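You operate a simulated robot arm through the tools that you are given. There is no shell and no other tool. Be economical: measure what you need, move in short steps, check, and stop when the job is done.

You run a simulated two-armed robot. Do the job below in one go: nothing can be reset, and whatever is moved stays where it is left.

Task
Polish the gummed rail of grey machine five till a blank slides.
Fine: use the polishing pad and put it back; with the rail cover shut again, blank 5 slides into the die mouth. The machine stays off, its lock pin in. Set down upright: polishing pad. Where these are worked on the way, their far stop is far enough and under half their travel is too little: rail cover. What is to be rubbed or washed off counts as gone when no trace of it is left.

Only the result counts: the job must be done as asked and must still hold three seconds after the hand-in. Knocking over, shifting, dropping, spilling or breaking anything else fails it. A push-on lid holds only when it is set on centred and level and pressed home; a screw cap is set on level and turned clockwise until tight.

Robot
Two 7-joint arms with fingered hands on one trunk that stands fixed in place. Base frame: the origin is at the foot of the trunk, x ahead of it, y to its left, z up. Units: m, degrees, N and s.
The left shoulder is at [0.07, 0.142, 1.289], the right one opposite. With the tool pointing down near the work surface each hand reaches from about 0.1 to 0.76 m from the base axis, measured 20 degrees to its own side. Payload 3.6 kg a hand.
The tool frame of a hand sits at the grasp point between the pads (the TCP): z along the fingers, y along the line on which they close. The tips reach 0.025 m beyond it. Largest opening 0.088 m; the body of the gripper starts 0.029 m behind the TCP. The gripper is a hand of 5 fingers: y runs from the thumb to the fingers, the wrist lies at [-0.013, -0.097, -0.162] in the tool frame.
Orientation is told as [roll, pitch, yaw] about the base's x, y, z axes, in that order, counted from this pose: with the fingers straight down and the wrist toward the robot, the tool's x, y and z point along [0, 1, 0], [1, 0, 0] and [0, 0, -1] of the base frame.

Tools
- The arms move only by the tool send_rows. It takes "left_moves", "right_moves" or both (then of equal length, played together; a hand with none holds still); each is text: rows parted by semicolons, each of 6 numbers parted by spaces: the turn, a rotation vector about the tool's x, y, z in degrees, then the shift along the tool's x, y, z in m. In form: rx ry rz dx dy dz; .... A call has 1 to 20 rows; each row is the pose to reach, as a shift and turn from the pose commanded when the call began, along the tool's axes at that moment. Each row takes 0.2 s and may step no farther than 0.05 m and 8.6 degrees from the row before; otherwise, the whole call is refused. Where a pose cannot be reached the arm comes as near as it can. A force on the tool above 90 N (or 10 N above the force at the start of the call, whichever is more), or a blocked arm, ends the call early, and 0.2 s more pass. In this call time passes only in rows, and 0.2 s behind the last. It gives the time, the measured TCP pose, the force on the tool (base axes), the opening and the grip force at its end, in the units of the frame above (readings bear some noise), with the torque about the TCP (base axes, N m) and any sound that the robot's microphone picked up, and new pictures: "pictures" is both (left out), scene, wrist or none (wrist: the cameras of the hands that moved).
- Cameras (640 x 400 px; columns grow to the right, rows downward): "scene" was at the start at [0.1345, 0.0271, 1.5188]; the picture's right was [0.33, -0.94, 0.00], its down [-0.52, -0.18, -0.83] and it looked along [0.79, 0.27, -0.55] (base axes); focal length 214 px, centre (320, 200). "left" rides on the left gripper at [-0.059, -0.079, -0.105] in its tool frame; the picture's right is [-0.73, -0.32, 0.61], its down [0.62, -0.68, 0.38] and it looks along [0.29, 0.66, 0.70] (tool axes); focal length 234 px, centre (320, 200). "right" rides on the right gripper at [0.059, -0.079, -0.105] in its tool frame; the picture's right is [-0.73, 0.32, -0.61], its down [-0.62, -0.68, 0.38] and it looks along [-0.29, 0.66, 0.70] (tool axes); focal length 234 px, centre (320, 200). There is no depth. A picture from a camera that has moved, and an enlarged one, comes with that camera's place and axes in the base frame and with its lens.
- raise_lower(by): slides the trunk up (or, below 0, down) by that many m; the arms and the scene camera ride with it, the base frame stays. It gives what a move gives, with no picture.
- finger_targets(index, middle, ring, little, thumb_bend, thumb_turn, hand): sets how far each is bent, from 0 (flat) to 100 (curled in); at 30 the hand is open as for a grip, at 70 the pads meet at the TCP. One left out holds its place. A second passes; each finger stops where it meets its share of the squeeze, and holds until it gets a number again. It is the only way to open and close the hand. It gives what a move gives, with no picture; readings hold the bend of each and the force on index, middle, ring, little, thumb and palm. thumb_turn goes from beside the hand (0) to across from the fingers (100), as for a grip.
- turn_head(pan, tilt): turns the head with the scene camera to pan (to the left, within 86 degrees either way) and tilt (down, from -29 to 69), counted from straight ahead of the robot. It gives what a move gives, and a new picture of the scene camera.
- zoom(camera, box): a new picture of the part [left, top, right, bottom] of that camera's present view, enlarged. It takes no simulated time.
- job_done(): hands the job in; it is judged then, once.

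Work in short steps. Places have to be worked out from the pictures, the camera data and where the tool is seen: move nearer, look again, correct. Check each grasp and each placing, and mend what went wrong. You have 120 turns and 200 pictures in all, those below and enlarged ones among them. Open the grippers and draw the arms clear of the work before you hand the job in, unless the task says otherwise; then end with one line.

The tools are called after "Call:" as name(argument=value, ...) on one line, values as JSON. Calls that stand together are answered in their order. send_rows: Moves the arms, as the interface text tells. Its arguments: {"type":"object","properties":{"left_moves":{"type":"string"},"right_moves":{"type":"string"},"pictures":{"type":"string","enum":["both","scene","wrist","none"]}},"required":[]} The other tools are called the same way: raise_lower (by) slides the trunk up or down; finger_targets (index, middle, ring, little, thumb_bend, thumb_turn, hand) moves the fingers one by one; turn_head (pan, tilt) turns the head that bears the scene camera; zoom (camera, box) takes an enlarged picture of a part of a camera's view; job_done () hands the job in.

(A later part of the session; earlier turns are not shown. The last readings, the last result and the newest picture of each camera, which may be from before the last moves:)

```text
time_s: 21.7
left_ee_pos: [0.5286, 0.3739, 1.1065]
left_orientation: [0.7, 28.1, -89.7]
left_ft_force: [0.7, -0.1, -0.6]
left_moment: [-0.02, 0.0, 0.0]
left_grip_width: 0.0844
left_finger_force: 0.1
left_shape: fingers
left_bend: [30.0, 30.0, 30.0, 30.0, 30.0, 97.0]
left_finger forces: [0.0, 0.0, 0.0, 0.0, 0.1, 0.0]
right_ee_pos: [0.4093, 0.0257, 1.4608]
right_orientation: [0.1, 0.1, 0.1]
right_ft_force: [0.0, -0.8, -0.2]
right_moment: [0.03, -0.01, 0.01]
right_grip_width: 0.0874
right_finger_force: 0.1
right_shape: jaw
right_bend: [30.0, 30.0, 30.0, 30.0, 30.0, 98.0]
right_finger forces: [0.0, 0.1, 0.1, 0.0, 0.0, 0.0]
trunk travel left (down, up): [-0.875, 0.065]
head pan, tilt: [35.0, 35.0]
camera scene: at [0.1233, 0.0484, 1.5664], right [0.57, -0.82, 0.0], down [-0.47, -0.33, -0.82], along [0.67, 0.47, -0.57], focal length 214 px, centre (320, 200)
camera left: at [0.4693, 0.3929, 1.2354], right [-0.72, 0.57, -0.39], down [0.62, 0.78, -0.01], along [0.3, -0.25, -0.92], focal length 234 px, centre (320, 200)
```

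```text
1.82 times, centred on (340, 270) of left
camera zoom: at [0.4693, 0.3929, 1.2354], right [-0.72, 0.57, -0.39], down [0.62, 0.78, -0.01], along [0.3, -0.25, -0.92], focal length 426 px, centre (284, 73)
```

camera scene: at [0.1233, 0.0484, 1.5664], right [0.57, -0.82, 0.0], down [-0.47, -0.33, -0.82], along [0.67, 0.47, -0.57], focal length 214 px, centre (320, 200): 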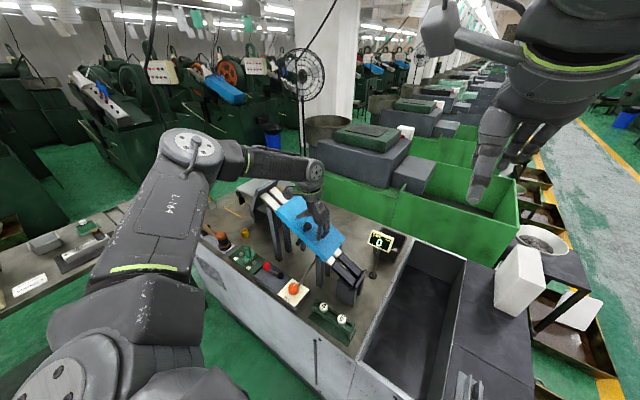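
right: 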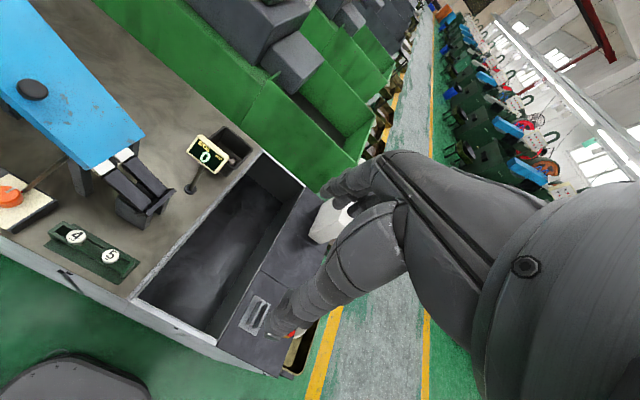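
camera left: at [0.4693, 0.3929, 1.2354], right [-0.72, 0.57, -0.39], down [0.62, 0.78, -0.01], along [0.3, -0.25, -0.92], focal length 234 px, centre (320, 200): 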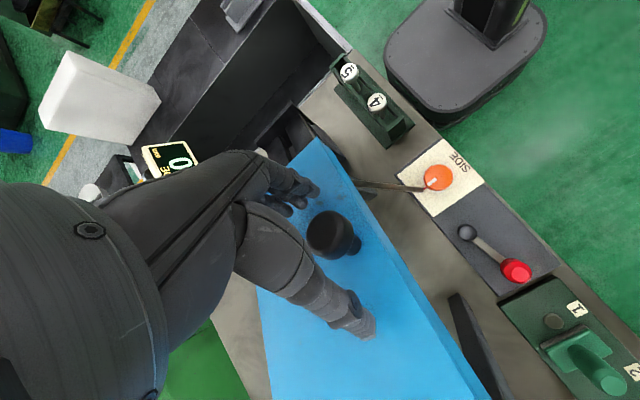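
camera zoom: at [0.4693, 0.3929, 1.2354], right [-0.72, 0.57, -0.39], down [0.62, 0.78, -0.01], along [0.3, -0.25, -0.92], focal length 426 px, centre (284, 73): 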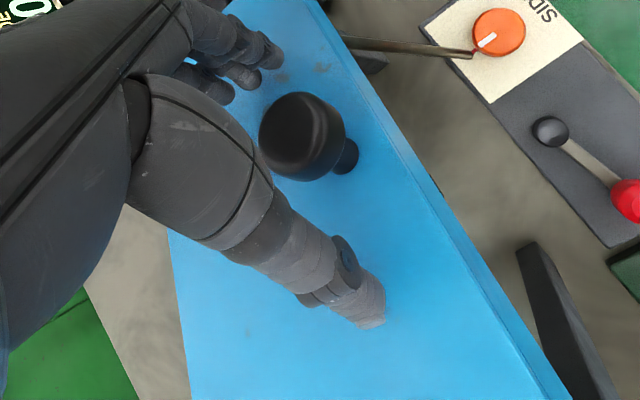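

Knob is well between the fingers; close.

Call:
finger_targets(hand="left", index=75, middle=75, ring=70, little=70, thumb_bend=75)

Call:
zoom(camera="left", box=[240, 160, 440, 380])

```text
time_s: 22.7
left_ee_pos: [0.5292, 0.3749, 1.1064]
left_orientation: [0.6, 28.0, -89.5]
left_ft_force: [1.9, 6.3, 0.4]
left_moment: [-0.01, -0.05, -0.04]
left_grip_width: 0.0062
left_finger_force: 9.3
left_shape: fingers
left_bend: [73.0, 75.0, 70.0, 70.0, 66.0, 97.0]
left_finger forces: [6.9, 0.1, 0.0, 0.0, 12.7, 0.0]
right_ee_pos: [0.4085, 0.0282, 1.4612]
right_orientation: [0.0, 0.0, 0.1]
right_ft_force: [0.1, 0.2, -0.5]
right_moment: [0.05, -0.01, -0.01]
right_grip_width: 0.0874
right_finger_force: 0.1
right_shape: jaw
right_bend: [30.0, 30.0, 30.0, 30.0, 30.0, 98.0]
right_finger forces: [0.0, 0.0, 0.1, 0.0, 0.0, 0.0]
trunk travel left (down, up): [-0.875, 0.065]
head pan, tilt: [35.0, 35.0]
```

```text
1.82 times, centred on (340, 270) of left
camera zoom: at [0.4692, 0.395, 1.2349], right [-0.72, 0.57, -0.39], down [0.62, 0.78, -0.01], along [0.3, -0.25, -0.92], focal length 426 px, centre (284, 73)
```

zoom: 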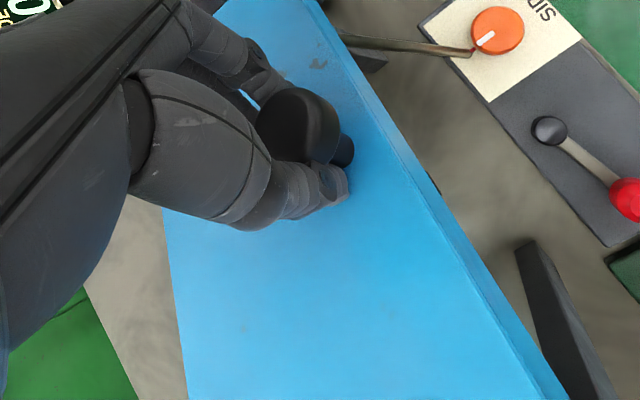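

Index–thumb pinch beneath the head. I lift along the hinge arc without turning, to ~40°.

Call:
send_rows(left_moves="0 0 0 0.003 0 -0.007;0 0 0 0.0066 0 -0.0135;0 0 0 0.0105 0 -0.02;0 0 0 0.015 0 -0.026;0 0 0 0.02 0 -0.0317;0 0 0 0.025 0 -0.0372;0 0 0 0.0366 0 -0.0469;0 0 0 0.0495 0 -0.0549", pictures="both")

Call:
zoom(camera="scene", box=[250, 150, 380, 260])

```text
time_s: 24.5
left_ee_pos: [0.5806, 0.3519, 1.1524]
left_orientation: [0.3, 27.8, -89.6]
left_ft_force: [4.2, 10.6, -13.9]
left_moment: [0.01, 0.01, -0.03]
left_grip_width: 0.0065
left_finger_force: 12.3
left_shape: fingers
left_bend: [74.0, 74.0, 70.0, 70.0, 66.0, 98.0]
left_finger forces: [9.9, 3.0, 0.1, 0.0, 12.5, 0.0]
right_ee_pos: [0.4135, 0.0316, 1.4597]
right_orientation: [0.0, 0.1, 0.1]
right_ft_force: [0.1, 0.5, -0.4]
right_moment: [-0.01, -0.01, 0.0]
right_grip_width: 0.0875
right_finger_force: 0.1
right_shape: jaw
right_bend: [30.0, 30.0, 30.0, 30.0, 30.0, 98.0]
right_finger forces: [0.1, 0.0, 0.1, 0.0, 0.0, 0.0]
trunk travel left (down, up): [-0.875, 0.065]
head pan, tilt: [35.0, 35.0]
camera scene: at [0.1279, 0.0539, 1.5656], right [0.57, -0.82, 0.0], down [-0.47, -0.33, -0.82], along [0.67, 0.47, -0.58], focal length 214 px, centre (320, 200)
camera left: at [0.5212, 0.3713, 1.2811], right [-0.73, 0.57, -0.39], down [0.62, 0.78, -0.02], along [0.3, -0.26, -0.92], focal length 234 px, centre (320, 200)
```

scene: 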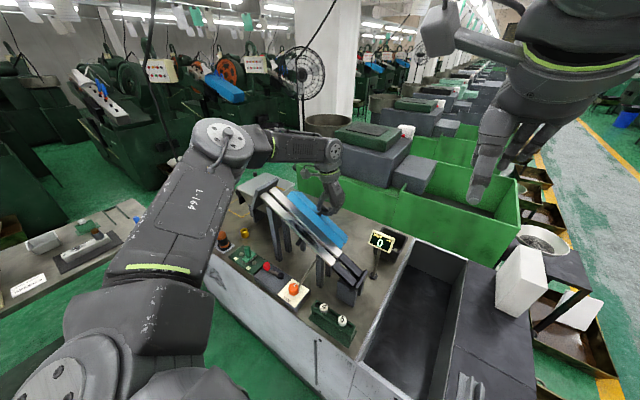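
left: 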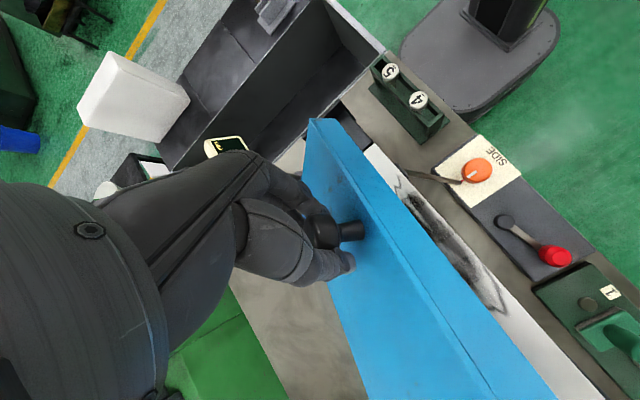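

```text
3.64 times, centred on (315, 205) of scene
camera zoom: at [0.1279, 0.0539, 1.5656], right [0.57, -0.82, 0.0], down [-0.47, -0.33, -0.82], along [0.67, 0.47, -0.58], focal length 780 px, centre (338, 182)
```

zoom: 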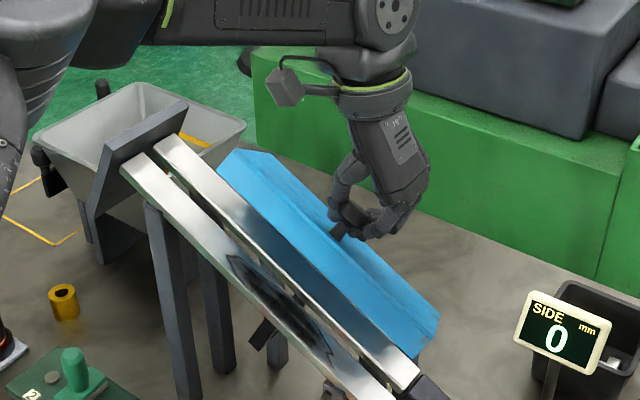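

The gum is a black smear on the near rail, and the cover is about half open. I continue the arc to the far stop.

Call:
send_rows(left_moves="0 0 0 0.0137 0 -0.006;0 0 0 0.028 0 -0.010;0 0 0 0.043 0 -0.0124;0 0 0 0.0582 0 -0.0124;0 0 0 0.0731 0 -0.0102;0 0 0 0.085 0 -0.007", pictures="both")

Call:
zoom(camera="scene", box=[250, 150, 380, 260])

```text
time_s: 25.9
left_ee_pos: [0.606, 0.3503, 1.1657]
left_orientation: [0.1, 27.5, -89.7]
left_ft_force: [4.5, 14.8, -38.3]
left_moment: [0.35, -0.11, -0.04]
left_grip_width: 0.012
left_finger_force: 18.3
left_shape: fingers
left_bend: [72.0, 68.0, 70.0, 70.0, 66.0, 99.0]
left_finger forces: [16.4, 12.3, 0.0, 0.0, 8.1, 0.0]
left hand out of reach, approached as far as the arm can: row 2, 3, 4, 5, 6
right_ee_pos: [0.4179, 0.0353, 1.4584]
right_orientation: [-0.2, 0.2, 0.1]
right_ft_force: [0.0, -0.5, 0.1]
right_moment: [0.02, 0.0, 0.01]
right_grip_width: 0.0876
right_finger_force: 0.0
right_shape: jaw
right_bend: [30.0, 30.0, 30.0, 30.0, 30.0, 98.0]
right_finger forces: [0.0, 0.0, 0.0, 0.1, 0.0, 0.0]
trunk travel left (down, up): [-0.875, 0.065]
head pan, tilt: [35.0, 35.0]
camera scene: at [0.1323, 0.0585, 1.5651], right [0.57, -0.82, 0.0], down [-0.48, -0.33, -0.81], along [0.67, 0.47, -0.58], focal length 214 px, centre (320, 200)
camera left: at [0.546, 0.3704, 1.296], right [-0.73, 0.56, -0.39], down [0.62, 0.78, -0.02], along [0.29, -0.26, -0.92], focal length 234 px, centre (320, 200)
```

scene: 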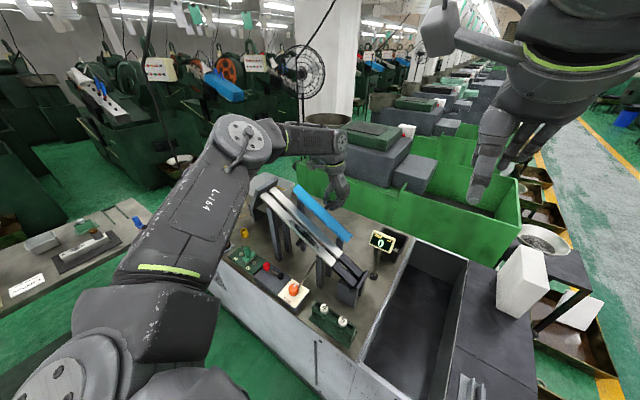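
left: 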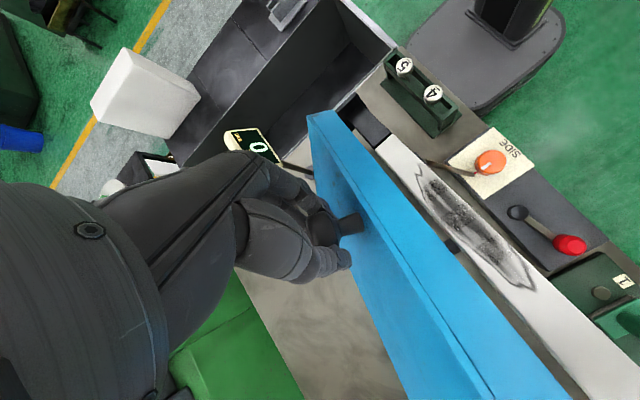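

```text
3.64 times, centred on (315, 205) of scene
camera zoom: at [0.1323, 0.0585, 1.5651], right [0.57, -0.82, 0.0], down [-0.48, -0.33, -0.81], along [0.67, 0.47, -0.58], focal length 780 px, centre (338, 182)
```

zoom: 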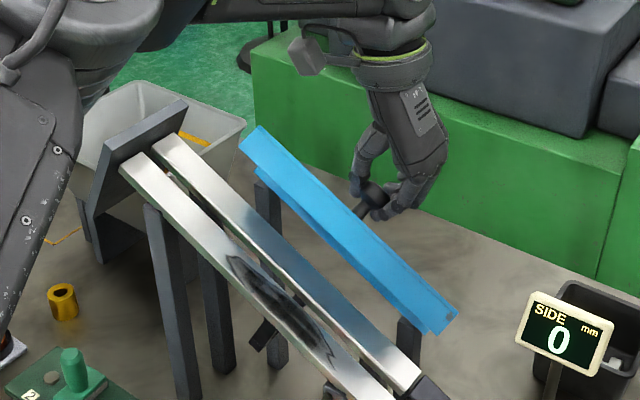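

Near vertical; the wrist orientation limits reach. I lean the fingers forward (pivoting about the pinch) while continuing +x and slightly down.

Call:
send_rows(left_moves="0 6 0 0.003 0 0.003;0 12 0 0.01 0 0.004;0 18 0 0.018 0 0.005;0 24 0 0.027 0 0.006;0 30 0 0.036 0 0.008", pictures="both")

Call:
zoom(camera="scene", box=[250, 150, 380, 260])

```text
time_s: 27.1
left_ee_pos: [0.6369, 0.346, 1.167]
left_orientation: [30.8, 27.8, -89.6]
left_ft_force: [-4.5, 4.6, -8.2]
left_moment: [0.05, 0.07, 0.01]
left_grip_width: 0.013
left_finger_force: 8.6
left_shape: fingers
left_bend: [72.0, 74.0, 70.0, 70.0, 67.0, 95.0]
left_finger forces: [8.9, 0.1, 0.1, 0.0, 8.8, 0.1]
right_ee_pos: [0.41, 0.0286, 1.4616]
right_orientation: [-0.1, 0.0, 0.0]
right_ft_force: [0.0, 0.6, -0.8]
right_moment: [0.03, 0.03, -0.01]
right_grip_width: 0.0878
right_finger_force: 0.1
right_shape: jaw
right_bend: [30.0, 30.0, 30.0, 30.0, 30.0, 98.0]
right_finger forces: [0.0, 0.0, 0.1, 0.0, 0.0, 0.0]
trunk travel left (down, up): [-0.875, 0.065]
head pan, tilt: [35.0, 35.0]
camera scene: at [0.123, 0.0515, 1.5664], right [0.57, -0.82, 0.0], down [-0.47, -0.33, -0.82], along [0.67, 0.47, -0.57], focal length 214 px, centre (320, 200)
camera left: at [0.5315, 0.3875, 1.2573], right [-0.32, 0.7, -0.64], down [0.73, 0.61, 0.31], along [0.61, -0.37, -0.7], focal length 234 px, centre (320, 200)
```

scene: 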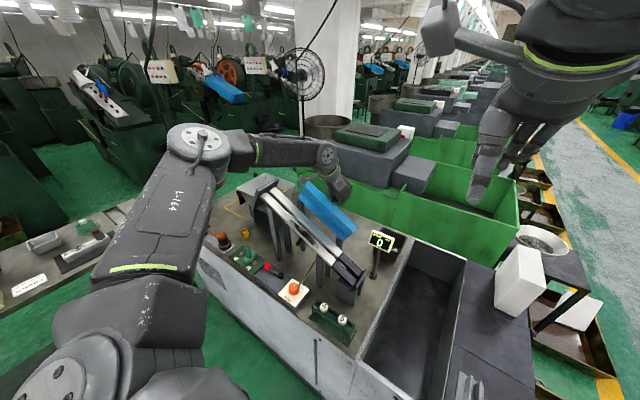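
left: 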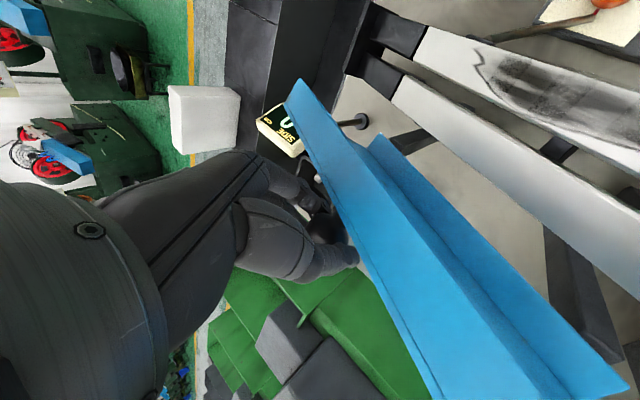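

```text
3.64 times, centred on (315, 205) of scene
camera zoom: at [0.123, 0.0515, 1.5664], right [0.57, -0.82, 0.0], down [-0.47, -0.33, -0.82], along [0.67, 0.47, -0.57], focal length 780 px, centre (338, 182)
```

zoom: 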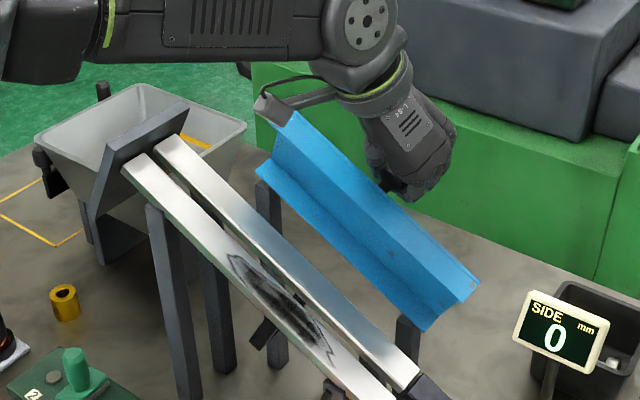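

Past vertical now. I push on a bit to find the far stop.

Call:
send_rows(left_moves="0 5 0 0.007 0 0.008;0 10 0 0.014 0 0.017;0 15 0 0.02 0 0.026", pictures="scene")

Call:
zoom(camera="scene", box=[250, 150, 380, 260])

```text
time_s: 27.9
left_ee_pos: [0.6646, 0.3507, 1.1587]
left_orientation: [45.9, 27.8, -89.5]
left_ft_force: [-3.9, 2.9, 0.1]
left_moment: [-0.05, 0.48, 0.18]
left_grip_width: 0.0104
left_finger_force: 14.7
left_shape: fingers
left_bend: [73.0, 74.0, 70.0, 70.0, 68.0, 95.0]
left_finger forces: [16.4, 0.1, 0.0, 0.0, 13.5, 0.1]
right_ee_pos: [0.4068, 0.025, 1.4626]
right_orientation: [0.1, -0.1, 0.0]
right_ft_force: [-0.9, 0.1, 0.1]
right_moment: [-0.01, 0.05, 0.0]
right_grip_width: 0.0877
right_finger_force: 0.0
right_shape: jaw
right_bend: [30.0, 30.0, 30.0, 30.0, 30.0, 98.0]
right_finger forces: [0.0, 0.1, 0.0, 0.0, 0.0, 0.0]
trunk travel left (down, up): [-0.875, 0.065]
head pan, tilt: [35.0, 35.0]
camera scene: at [0.1207, 0.0484, 1.5667], right [0.57, -0.82, 0.0], down [-0.47, -0.33, -0.82], along [0.67, 0.47, -0.57], focal length 214 px, centre (320, 200)
```

scene: 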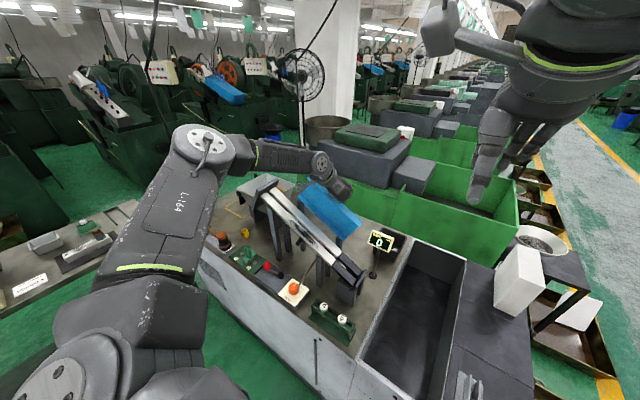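

```text
3.64 times, centred on (315, 205) of scene
camera zoom: at [0.1207, 0.0484, 1.5667], right [0.57, -0.82, 0.0], down [-0.47, -0.33, -0.82], along [0.67, 0.47, -0.57], focal length 780 px, centre (338, 182)
```

zoom: 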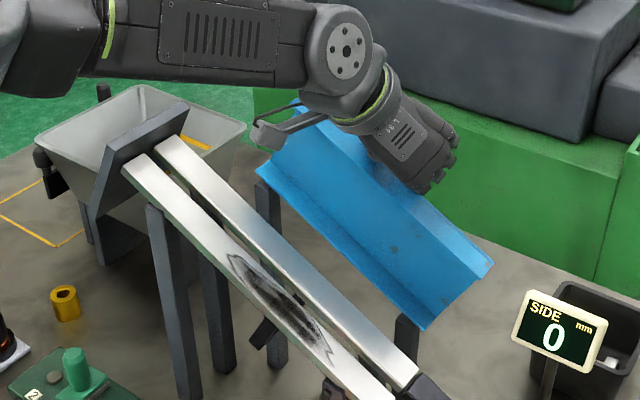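

It is well over centre (~115°). I release; it should rest on its far side.

Call:
finger_targets(hand="left", index=30, middle=30, ring=30, little=30, thumb_bend=30)

Call:
zoom(camera="scene", box=[250, 150, 380, 260])

Call:
zoom(camera="left", box=[0, 0, 640, 400])

```text
time_s: 28.9
left_ee_pos: [0.6664, 0.3518, 1.1556]
left_orientation: [45.6, 27.9, -89.5]
left_ft_force: [1.1, 0.1, 0.0]
left_moment: [0.01, 0.01, 0.04]
left_grip_width: 0.0846
left_finger_force: 0.4
left_shape: fingers
left_bend: [30.0, 30.0, 30.0, 30.0, 30.0, 97.0]
left_finger forces: [1.2, 0.0, 0.0, 0.0, 0.1, 0.0]
right_ee_pos: [0.4089, 0.026, 1.4617]
right_orientation: [0.1, 0.0, 0.1]
right_ft_force: [-0.2, 0.0, 0.4]
right_moment: [0.0, 0.02, -0.02]
right_grip_width: 0.0876
right_finger_force: 0.0
right_shape: jaw
right_bend: [30.0, 30.0, 30.0, 30.0, 30.0, 98.0]
right_finger forces: [0.0, 0.0, 0.0, 0.1, 0.0, 0.0]
trunk travel left (down, up): [-0.875, 0.065]
head pan, tilt: [35.0, 35.0]
```

```text
3.64 times, centred on (315, 205) of scene
camera zoom: at [0.1232, 0.0486, 1.5664], right [0.57, -0.82, 0.0], down [-0.47, -0.33, -0.82], along [0.67, 0.47, -0.57], focal length 780 px, centre (338, 182)
```

zoom: 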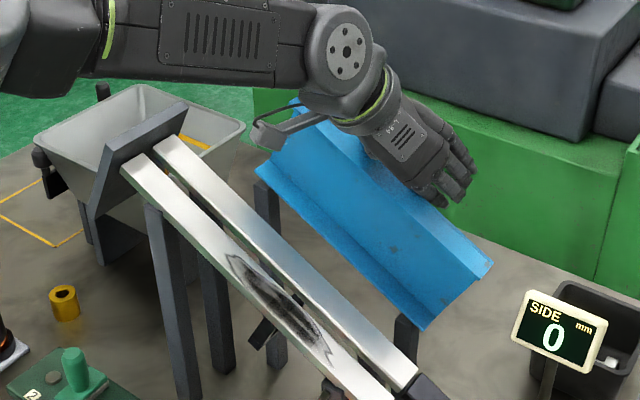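

```text
1.00 times, centred on (320, 200) of left (not enlarged: the box is as wide or as high as the picture)
camera zoom: at [0.5495, 0.4049, 1.2212], right [-0.08, 0.73, -0.68], down [0.71, 0.52, 0.48], along [0.7, -0.44, -0.55], focal length 234 px, centre (320, 200)
```

zoom: 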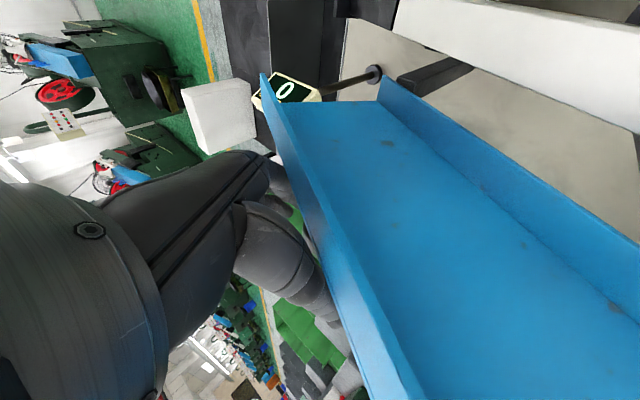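

Cover rests open. I withdraw straight up.

Call:
send_rows(left_moves="0 0 0 0.022 -0.016 -0.022;0 0 0 0.044 -0.033 -0.043;0 0 0 0.066 -0.05 -0.065;0 0 0 0.082 -0.061 -0.08", pictures="scene")

Call:
zoom(camera="scene", box=[230, 140, 380, 270])

```text
time_s: 29.9
left_ee_pos: [0.6658, 0.35, 1.2874]
left_orientation: [45.7, 27.9, -89.4]
left_ft_force: [-0.9, 0.3, -0.1]
left_moment: [-0.03, -0.02, 0.03]
left_grip_width: 0.0844
left_finger_force: 0.1
left_shape: fingers
left_bend: [30.0, 30.0, 30.0, 30.0, 30.0, 97.0]
left_finger forces: [0.1, 0.0, 0.0, 0.1, 0.0, 0.1]
right_ee_pos: [0.409, 0.0256, 1.462]
right_orientation: [0.2, 0.0, 0.0]
right_ft_force: [0.3, 0.4, 0.3]
right_moment: [0.02, -0.02, -0.01]
right_grip_width: 0.0877
right_finger_force: 0.1
right_shape: jaw
right_bend: [30.0, 30.0, 30.0, 30.0, 30.0, 98.0]
right_finger forces: [0.0, 0.0, 0.1, 0.0, 0.0, 0.0]
trunk travel left (down, up): [-0.875, 0.065]
head pan, tilt: [35.0, 35.0]
camera scene: at [0.1222, 0.0482, 1.5664], right [0.57, -0.82, 0.0], down [-0.47, -0.33, -0.82], along [0.67, 0.47, -0.57], focal length 214 px, centre (320, 200)
```

scene: 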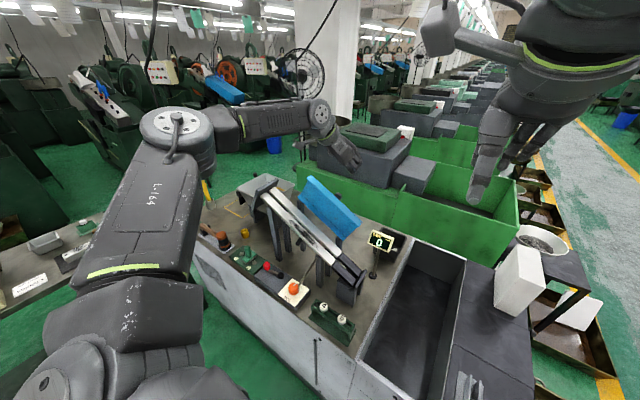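

```text
3.08 times, centred on (305, 205) of scene
camera zoom: at [0.1222, 0.0482, 1.5664], right [0.57, -0.82, 0.0], down [-0.47, -0.33, -0.82], along [0.67, 0.47, -0.57], focal length 660 px, centre (366, 185)
```

zoom: 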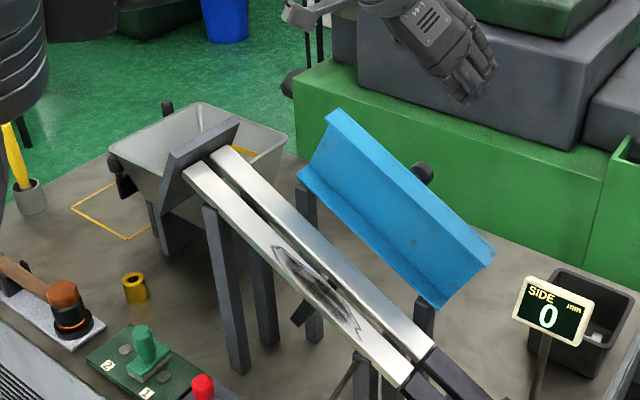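

Cover stands open at its stop. I now bring the left hand back and undo the lean and the 90° turn.

Call:
send_rows(left_moves="0 -7.5 0 -0.012 -0.004 -0.023;0 -15 0 -0.024 -0.008 -0.046;0 -22.5 0 -0.037 -0.012 -0.069;0 -30 0 -0.049 -0.016 -0.092;0 -37.5 0 -0.061 -0.02 -0.115;0 -45 0 -0.073 -0.023 -0.138", pictures="none")

Call:
send_rows(left_moves="0 0 -8 0 0 0;0 0 -16 0 0 0;0 0 -24 0 0 0;0 0 -32 0 0 0;0 0 -40 0 0 0;0 0 -48 0 0 0;0 0 -56 0 0 0;0 0 -64 0 0 0;0 0 -72 0 0 0;0 0 -80 0 0 0;0 0 -88 0 0 0;0 0 -90 0 0 0", pictures="none")

```text
time_s: 31.3
left_ee_pos: [0.5163, 0.3465, 1.3383]
left_orientation: [0.5, 28.1, -89.5]
left_ft_force: [0.0, 0.6, -0.5]
left_moment: [0.02, -0.01, -0.01]
left_grip_width: 0.0848
left_finger_force: 0.1
left_shape: fingers
left_bend: [30.0, 30.0, 30.0, 30.0, 30.0, 98.0]
left_finger forces: [0.0, 0.1, 0.0, 0.0, 0.1, 0.1]
right_ee_pos: [0.4077, 0.0221, 1.4623]
right_orientation: [0.3, -0.2, 0.0]
right_ft_force: [0.4, 0.7, 0.5]
right_moment: [0.0, 0.01, -0.05]
right_grip_width: 0.0875
right_finger_force: 0.1
right_shape: jaw
right_bend: [30.0, 30.0, 30.0, 30.0, 30.0, 98.0]
right_finger forces: [0.0, 0.0, 0.0, 0.0, 0.0, 0.0]
trunk travel left (down, up): [-0.875, 0.065]
head pan, tilt: [35.0, 35.0]
```

```text
time_s: 33.9
left_ee_pos: [0.516, 0.3488, 1.3369]
left_orientation: [27.9, -0.6, 0.2]
left_ft_force: [-1.0, -0.3, 0.4]
left_moment: [0.03, 0.03, 0.03]
left_grip_width: 0.0846
left_finger_force: 0.0
left_shape: fingers
left_bend: [30.0, 30.0, 30.0, 30.0, 30.0, 98.0]
left_finger forces: [0.1, 0.0, 0.1, 0.0, 0.0, 0.1]
right_ee_pos: [0.4091, 0.0261, 1.4619]
right_orientation: [0.0, -0.1, 0.0]
right_ft_force: [0.1, 0.9, 0.7]
right_moment: [0.03, 0.01, -0.02]
right_grip_width: 0.0873
right_finger_force: 0.1
right_shape: jaw
right_bend: [30.0, 30.0, 30.0, 30.0, 30.0, 98.0]
right_finger forces: [0.0, 0.0, 0.0, 0.1, 0.0, 0.0]
trunk travel left (down, up): [-0.875, 0.065]
head pan, tilt: [35.0, 35.0]
```

Next, back to vertical fingers and over toward the green pad.

Call:
send_rows(left_moves="0 -5 0 0 -0.045 0;0 -10 0 0 -0.09 0;0 -15 0 0 -0.135 0;0 -20 0 0.035 -0.146 0.019;0 -24 0 0.066 -0.146 0.0463;0 -28 0 0.092 -0.146 0.083;0 -28 0 0.1087 -0.146 0.1257;0 -28 0 0.1232 -0.146 0.173;0 -28 0 0.1333 -0.146 0.218;0 -28 0 0.1322 -0.146 0.2627;0 -28 0 0.1231 -0.146 0.303", pictures="both")

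Call:
zoom(camera="left", box=[270, 160, 510, 360])

```text
time_s: 36.3
left_ee_pos: [0.3708, 0.6008, 1.1241]
left_orientation: [0.0, -0.5, 0.2]
left_ft_force: [-0.3, -1.0, -0.4]
left_moment: [0.02, 0.0, 0.0]
left_grip_width: 0.0846
left_finger_force: 0.1
left_shape: fingers
left_bend: [30.0, 30.0, 30.0, 30.0, 30.0, 98.0]
left_finger forces: [0.1, 0.0, 0.0, 0.0, 0.0, 0.0]
right_ee_pos: [0.4098, 0.0268, 1.4619]
right_orientation: [0.1, 0.0, 0.0]
right_ft_force: [0.5, -0.6, -0.2]
right_moment: [0.01, -0.01, -0.04]
right_grip_width: 0.0876
right_finger_force: 0.0
right_shape: jaw
right_bend: [30.0, 30.0, 30.0, 30.0, 30.0, 98.0]
right_finger forces: [0.1, 0.0, 0.0, 0.1, 0.0, 0.0]
trunk travel left (down, up): [-0.875, 0.065]
head pan, tilt: [35.0, 35.0]
camera scene: at [0.1233, 0.0497, 1.5663], right [0.57, -0.82, 0.0], down [-0.47, -0.33, -0.82], along [0.67, 0.47, -0.57], focal length 214 px, centre (320, 200)
camera left: at [0.2908, 0.5421, 1.2283], right [-0.32, -0.73, -0.61], down [-0.68, 0.62, -0.39], along [0.66, 0.29, -0.69], focal length 234 px, centre (320, 200)
```

scene: 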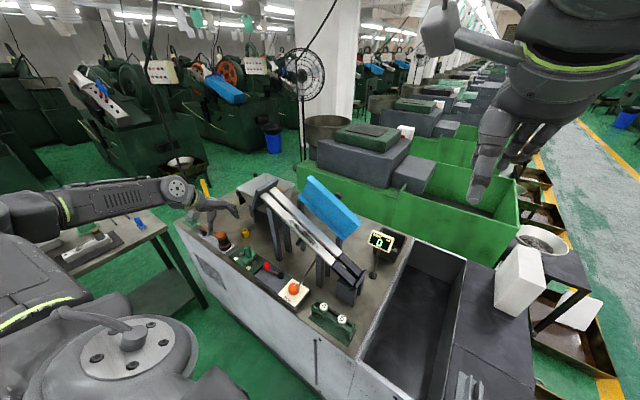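
left: 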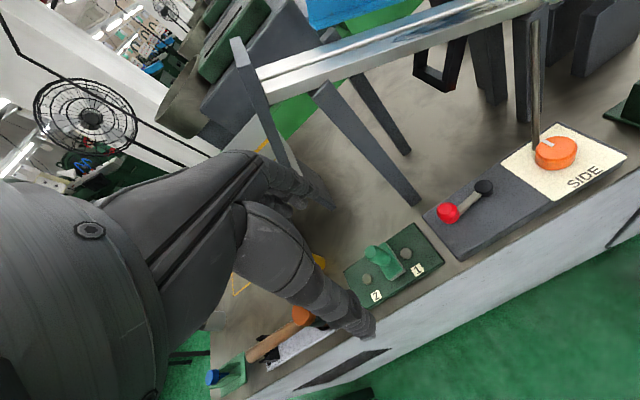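

```text
2.00 times, centred on (390, 260) of left
camera zoom: at [0.2908, 0.5421, 1.2283], right [-0.32, -0.73, -0.61], down [-0.68, 0.62, -0.39], along [0.66, 0.29, -0.69], focal length 468 px, centre (180, 80)
```

zoom: 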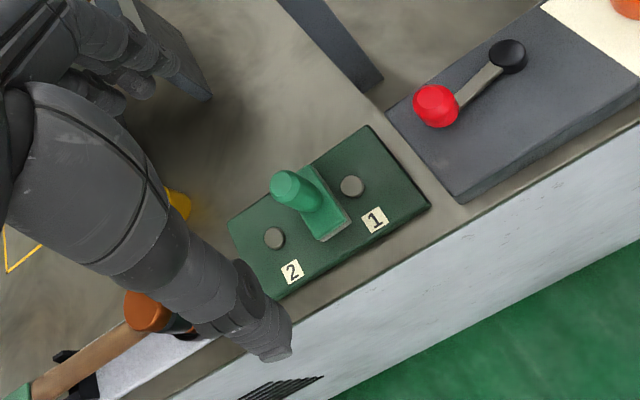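

Handle axis estimated near (0.44, 0.635), top z≈0.905. I descend in front of it to z≈0.95, then move over it.

Call:
send_rows(left_moves="0 0 0 0.01 0 0.04;0 0 0 0.02 0 0.08;0 0 0 0.034 0 0.12;0 0 0 0.034 0 0.16;0 0 0 0.034 0.03 0.165;0 0 0 0.034 0.055 0.165", pictures="both")

Call:
zoom(camera="scene", box=[180, 160, 310, 280])

Call:
zoom(camera="left", box=[220, 160, 420, 340])

```text
time_s: 37.7
left_ee_pos: [0.427, 0.6331, 0.9606]
left_orientation: [-0.1, -0.5, 0.2]
left_ft_force: [-0.4, 0.5, -0.2]
left_moment: [0.01, 0.01, 0.01]
left_grip_width: 0.0845
left_finger_force: 0.1
left_shape: fingers
left_bend: [30.0, 30.0, 30.0, 30.0, 30.0, 98.0]
left_finger forces: [0.0, 0.1, 0.0, 0.0, 0.0, 0.0]
right_ee_pos: [0.4101, 0.026, 1.4611]
right_orientation: [0.1, 0.0, 0.1]
right_ft_force: [1.2, -0.8, 0.6]
right_moment: [0.0, 0.0, 0.01]
right_grip_width: 0.0875
right_finger_force: 0.1
right_shape: jaw
right_bend: [30.0, 30.0, 30.0, 30.0, 30.0, 98.0]
right_finger forces: [0.0, 0.0, 0.1, 0.0, 0.1, 0.0]
trunk travel left (down, up): [-0.875, 0.065]
head pan, tilt: [35.0, 35.0]
camera scene: at [0.1238, 0.0486, 1.5663], right [0.57, -0.82, 0.0], down [-0.47, -0.33, -0.82], along [0.67, 0.47, -0.57], focal length 214 px, centre (320, 200)
camera left: at [0.348, 0.5747, 1.0642], right [-0.31, -0.73, -0.61], down [-0.68, 0.62, -0.39], along [0.66, 0.29, -0.69], focal length 234 px, centre (320, 200)
```

scene: 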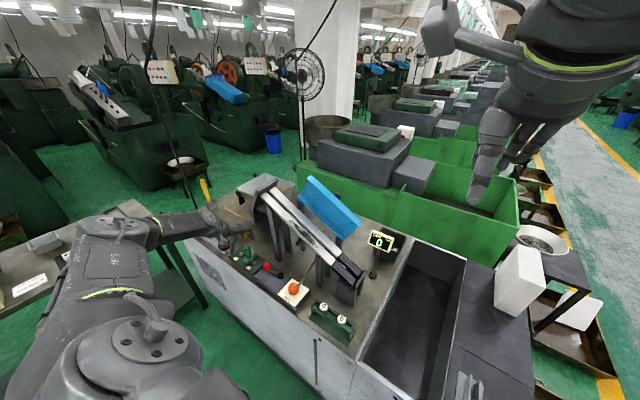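
left: 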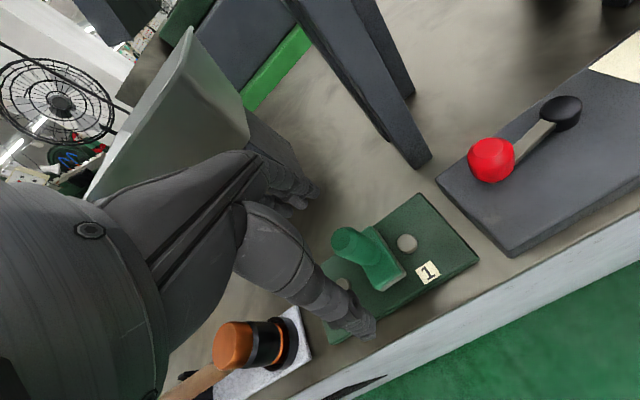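

```text
3.33 times, centred on (245, 220) of scene
camera zoom: at [0.1238, 0.0486, 1.5663], right [0.57, -0.82, 0.0], down [-0.47, -0.33, -0.82], along [0.67, 0.47, -0.57], focal length 715 px, centre (570, 133)
```

zoom: 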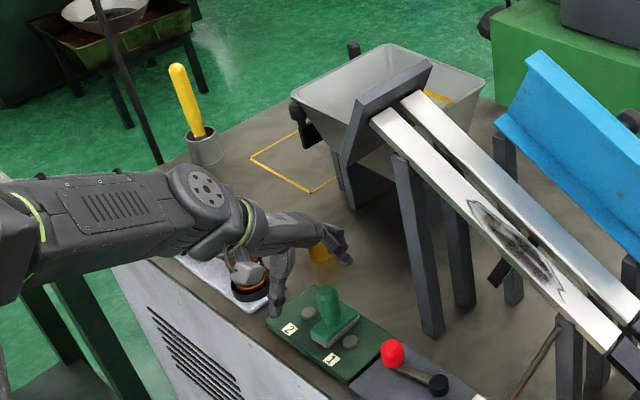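

```text
2.22 times, centred on (320, 250) of left
camera zoom: at [0.348, 0.5747, 1.0642], right [-0.31, -0.73, -0.61], down [-0.68, 0.62, -0.39], along [0.66, 0.29, -0.69], focal length 520 px, centre (320, 89)
```

zoom: 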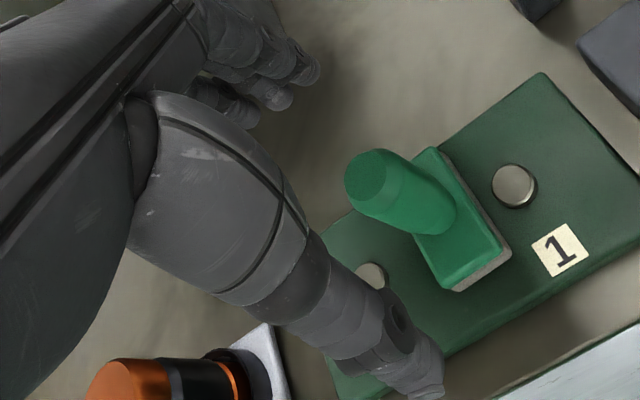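

Handle axis refined to (0.445, 0.636), top 0.911. I move over and down to z≈0.89.

Call:
send_rows(left_moves="0 0 0 0.003 0.018 0;0 0 0 0.003 0.018 0.025;0 0 0 0.003 0.018 0.05;0 0 0 0.003 0.018 0.07", pictures="wrist")

Call:
zoom(camera="scene", box=[200, 190, 290, 270])

```text
time_s: 38.7
left_ee_pos: [0.4465, 0.6372, 0.8909]
left_orientation: [-0.1, -0.5, 0.2]
left_ft_force: [0.3, -0.8, 0.7]
left_moment: [-0.03, 0.02, 0.02]
left_grip_width: 0.0846
left_finger_force: 0.0
left_shape: fingers
left_bend: [30.0, 30.0, 30.0, 30.0, 30.0, 98.0]
left_finger forces: [0.0, 0.1, 0.0, 0.1, 0.0, 0.0]
right_ee_pos: [0.4102, 0.0247, 1.4607]
right_orientation: [0.0, -0.1, 0.0]
right_ft_force: [-0.2, 0.9, 0.7]
right_moment: [-0.01, -0.02, -0.01]
right_grip_width: 0.0873
right_finger_force: 0.0
right_shape: jaw
right_bend: [30.0, 30.0, 30.0, 30.0, 30.0, 98.0]
right_finger forces: [0.0, 0.1, 0.0, 0.0, 0.0, 0.0]
trunk travel left (down, up): [-0.875, 0.065]
head pan, tilt: [35.0, 35.0]
camera left: at [0.3663, 0.5776, 0.994], right [-0.32, -0.73, -0.61], down [-0.68, 0.62, -0.39], along [0.66, 0.29, -0.69], focal length 234 px, centre (320, 200)
```

left: 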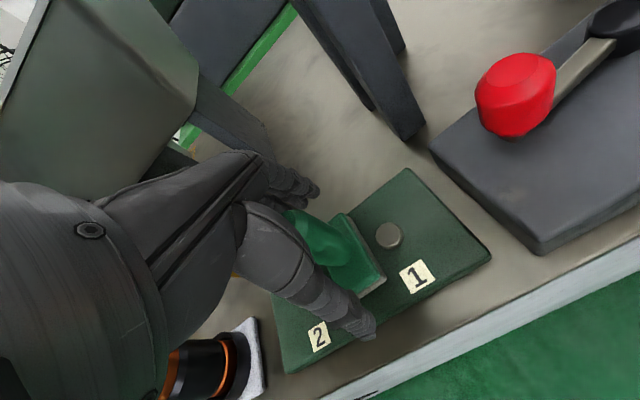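

```text
5.00 times, centred on (245, 230) of scene
camera zoom: at [0.1236, 0.0485, 1.5663], right [0.57, -0.82, 0.0], down [-0.47, -0.33, -0.82], along [0.67, 0.47, -0.57], focal length 1072 px, centre (695, 50)
```

zoom: 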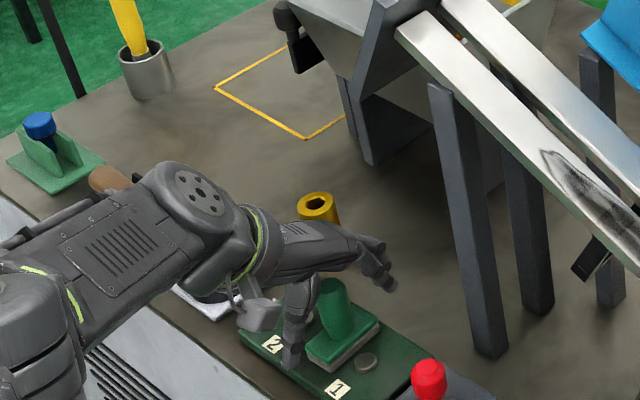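

Handle sits at the TCP; close the hand.

Call:
finger_targets(hand="left", index=75, middle=75, ring=75, little=70, thumb_bend=75)

Call:
zoom(camera="left", box=[200, 130, 460, 380])

```text
time_s: 39.7
left_ee_pos: [0.4453, 0.6366, 0.8904]
left_orientation: [0.0, -0.6, 0.2]
left_ft_force: [0.8, 0.5, 3.7]
left_moment: [0.05, -0.09, -0.01]
left_grip_width: 0.0141
left_finger_force: 16.7
left_shape: fingers
left_bend: [72.0, 59.0, 75.0, 70.0, 62.0, 95.0]
left_finger forces: [7.1, 10.7, 0.0, 0.0, 16.2, 0.0]
right_ee_pos: [0.4081, 0.0265, 1.4614]
right_orientation: [0.1, -0.2, 0.0]
right_ft_force: [-0.8, -0.1, -0.2]
right_moment: [0.01, -0.01, 0.03]
right_grip_width: 0.0875
right_finger_force: 0.1
right_shape: jaw
right_bend: [30.0, 30.0, 30.0, 30.0, 30.0, 98.0]
right_finger forces: [0.0, 0.0, 0.1, 0.1, 0.0, 0.1]
trunk travel left (down, up): [-0.875, 0.065]
head pan, tilt: [35.0, 35.0]
```

```text
1.60 times, centred on (330, 255) of left
camera zoom: at [0.3659, 0.5773, 0.995], right [-0.31, -0.73, -0.61], down [-0.68, 0.62, -0.39], along [0.66, 0.29, -0.69], focal length 375 px, centre (304, 112)
```

zoom: 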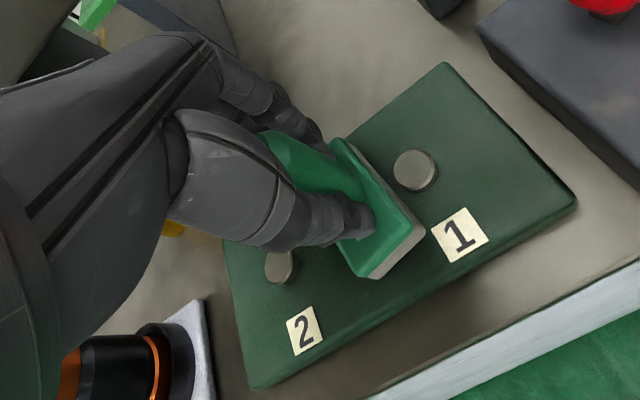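

Held by thumb, index and middle. Lift 6 cm and check.

Call:
send_rows(left_moves="0 0 0 0 0 -0.01;0 0 0 0 0 -0.03;0 0 0 0 0 -0.06", pictures="wrist")

Call:
zoom(camera="scene", box=[200, 180, 290, 260])

```text
time_s: 40.5
left_ee_pos: [0.4454, 0.6359, 0.9503]
left_orientation: [0.0, -0.7, 0.2]
left_ft_force: [-0.9, -1.1, -0.8]
left_moment: [-0.03, 0.0, 0.04]
left_grip_width: 0.0137
left_finger_force: 15.0
left_shape: fingers
left_bend: [73.0, 59.0, 75.0, 70.0, 62.0, 95.0]
left_finger forces: [7.2, 7.2, 0.0, 0.0, 16.7, 0.0]
right_ee_pos: [0.4082, 0.0258, 1.4633]
right_orientation: [0.0, -0.1, 0.0]
right_ft_force: [-0.1, 0.6, -0.6]
right_moment: [0.0, -0.03, 0.0]
right_grip_width: 0.0876
right_finger_force: 0.1
right_shape: jaw
right_bend: [30.0, 30.0, 30.0, 30.0, 30.0, 98.0]
right_finger forces: [0.0, 0.1, 0.0, 0.1, 0.0, 0.1]
trunk travel left (down, up): [-0.875, 0.065]
head pan, tilt: [35.0, 35.0]
camera left: at [0.3659, 0.5775, 1.0546], right [-0.31, -0.73, -0.61], down [-0.68, 0.62, -0.39], along [0.66, 0.29, -0.69], focal length 234 px, centre (320, 200)
```

left: 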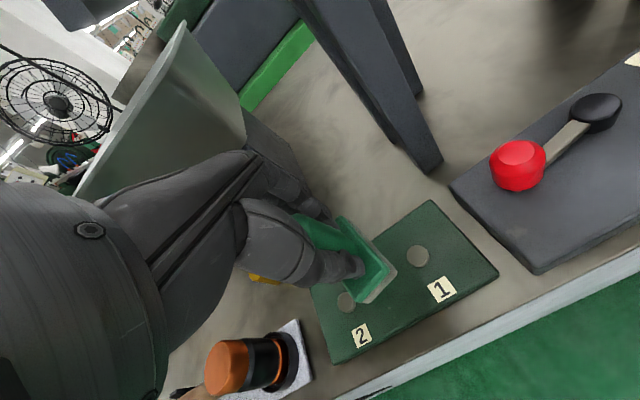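

```text
5.00 times, centred on (245, 220) of scene
camera zoom: at [0.1219, 0.0484, 1.5664], right [0.57, -0.82, 0.0], down [-0.47, -0.33, -0.82], along [0.67, 0.47, -0.57], focal length 1072 px, centre (695, 100)
```

zoom: 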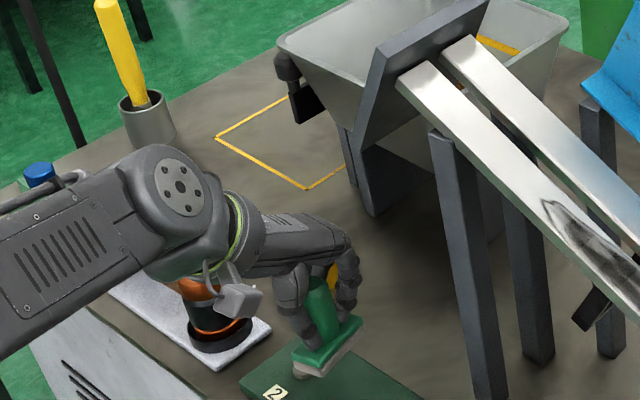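

The pad came away cleanly. I take it back, up, and over above the gummed rail with the 28° roll.

Call:
send_rows(left_moves="0 0 0 0 -0.045 0;0 0 0 0 -0.085 -0.02;0 0 0 0 -0.085 -0.065;0 0 0 0 -0.085 -0.11;0 0 0 0 -0.085 -0.155;0 0 0 0 -0.085 -0.2;0 0 0 -0.035 -0.085 -0.23;0 4 0 -0.08 -0.085 -0.24;0 8 0 -0.125 -0.085 -0.24;0 12 0 -0.17 -0.085 -0.24;0 16 0 -0.215 -0.085 -0.24;0 20 0 -0.26 -0.085 -0.24;0 24 0 -0.295 -0.06 -0.24;0 28 0 -0.295 -0.02 -0.24;0 28 0 -0.295 0.025 -0.24;0 28 0 -0.295 0.06 -0.24;0 28 0 -0.295 0.0756 -0.24", pictures="both")

Call:
zoom(camera="scene", box=[240, 140, 380, 270])

Call:
zoom(camera="left", box=[220, 120, 500, 340])

```text
time_s: 44.1
left_ee_pos: [0.5193, 0.344, 1.1921]
left_orientation: [27.9, -0.6, 0.2]
left_ft_force: [-0.3, 0.6, -0.5]
left_moment: [-0.01, 0.0, 0.02]
left_grip_width: 0.0124
left_finger_force: 9.6
left_shape: fingers
left_bend: [73.0, 68.0, 75.0, 70.0, 64.0, 96.0]
left_finger forces: [8.6, 0.7, 0.1, 0.0, 10.1, 0.1]
left hand out of reach, approached as far as the arm can: row 12, 13
right_ee_pos: [0.4086, 0.0266, 1.4619]
right_orientation: [0.0, -0.1, 0.1]
right_ft_force: [0.3, -0.1, 0.3]
right_moment: [0.02, 0.02, -0.02]
right_grip_width: 0.0877
right_finger_force: 0.0
right_shape: jaw
right_bend: [30.0, 30.0, 30.0, 30.0, 30.0, 98.0]
right_finger forces: [0.0, 0.0, 0.0, 0.0, 0.1, 0.1]
trunk travel left (down, up): [-0.875, 0.065]
head pan, tilt: [35.0, 35.0]
camera scene: at [0.1225, 0.0495, 1.5664], right [0.57, -0.82, 0.0], down [-0.47, -0.33, -0.82], along [0.67, 0.47, -0.57], focal length 214 px, centre (320, 200)
camera left: at [0.4404, 0.2415, 1.2563], right [-0.31, -0.36, -0.88], down [-0.68, 0.73, -0.05], along [0.66, 0.58, -0.47], focal length 234 px, centre (320, 200)
```

scene: 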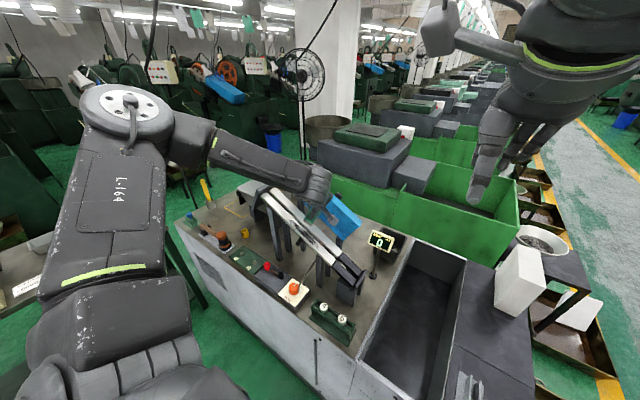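
left: 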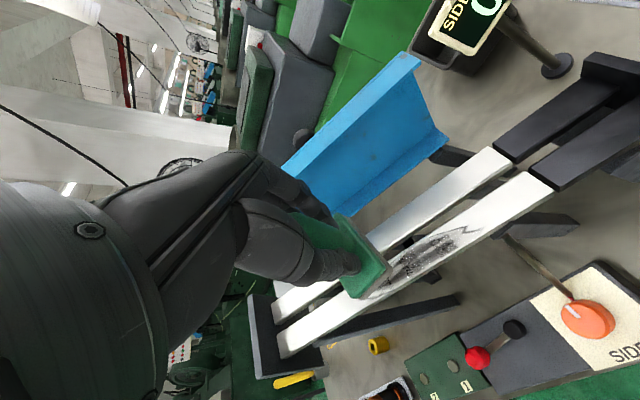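

```text
3.08 times, centred on (310, 205) of scene
camera zoom: at [0.1225, 0.0495, 1.5664], right [0.57, -0.82, 0.0], down [-0.47, -0.33, -0.82], along [0.67, 0.47, -0.57], focal length 660 px, centre (351, 185)
```

zoom: 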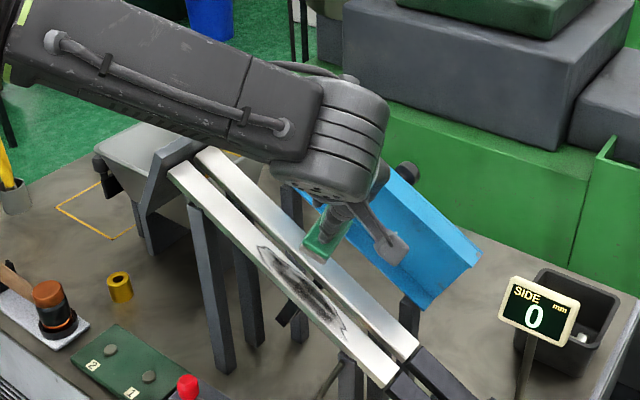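

```text
1.82 times, centred on (360, 230) of left
camera zoom: at [0.4404, 0.2415, 1.2563], right [-0.31, -0.36, -0.88], down [-0.68, 0.73, -0.05], along [0.66, 0.58, -0.47], focal length 426 px, centre (247, 146)
```

zoom: 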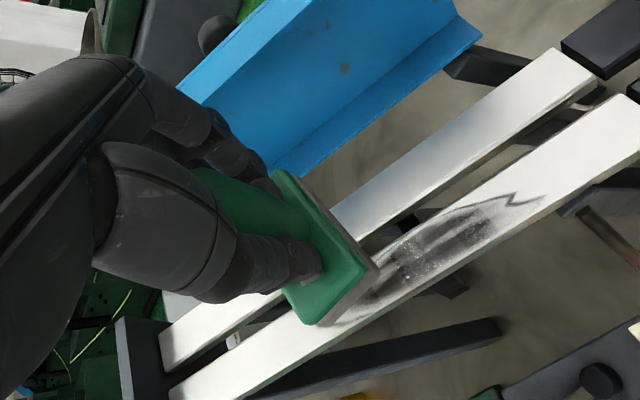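

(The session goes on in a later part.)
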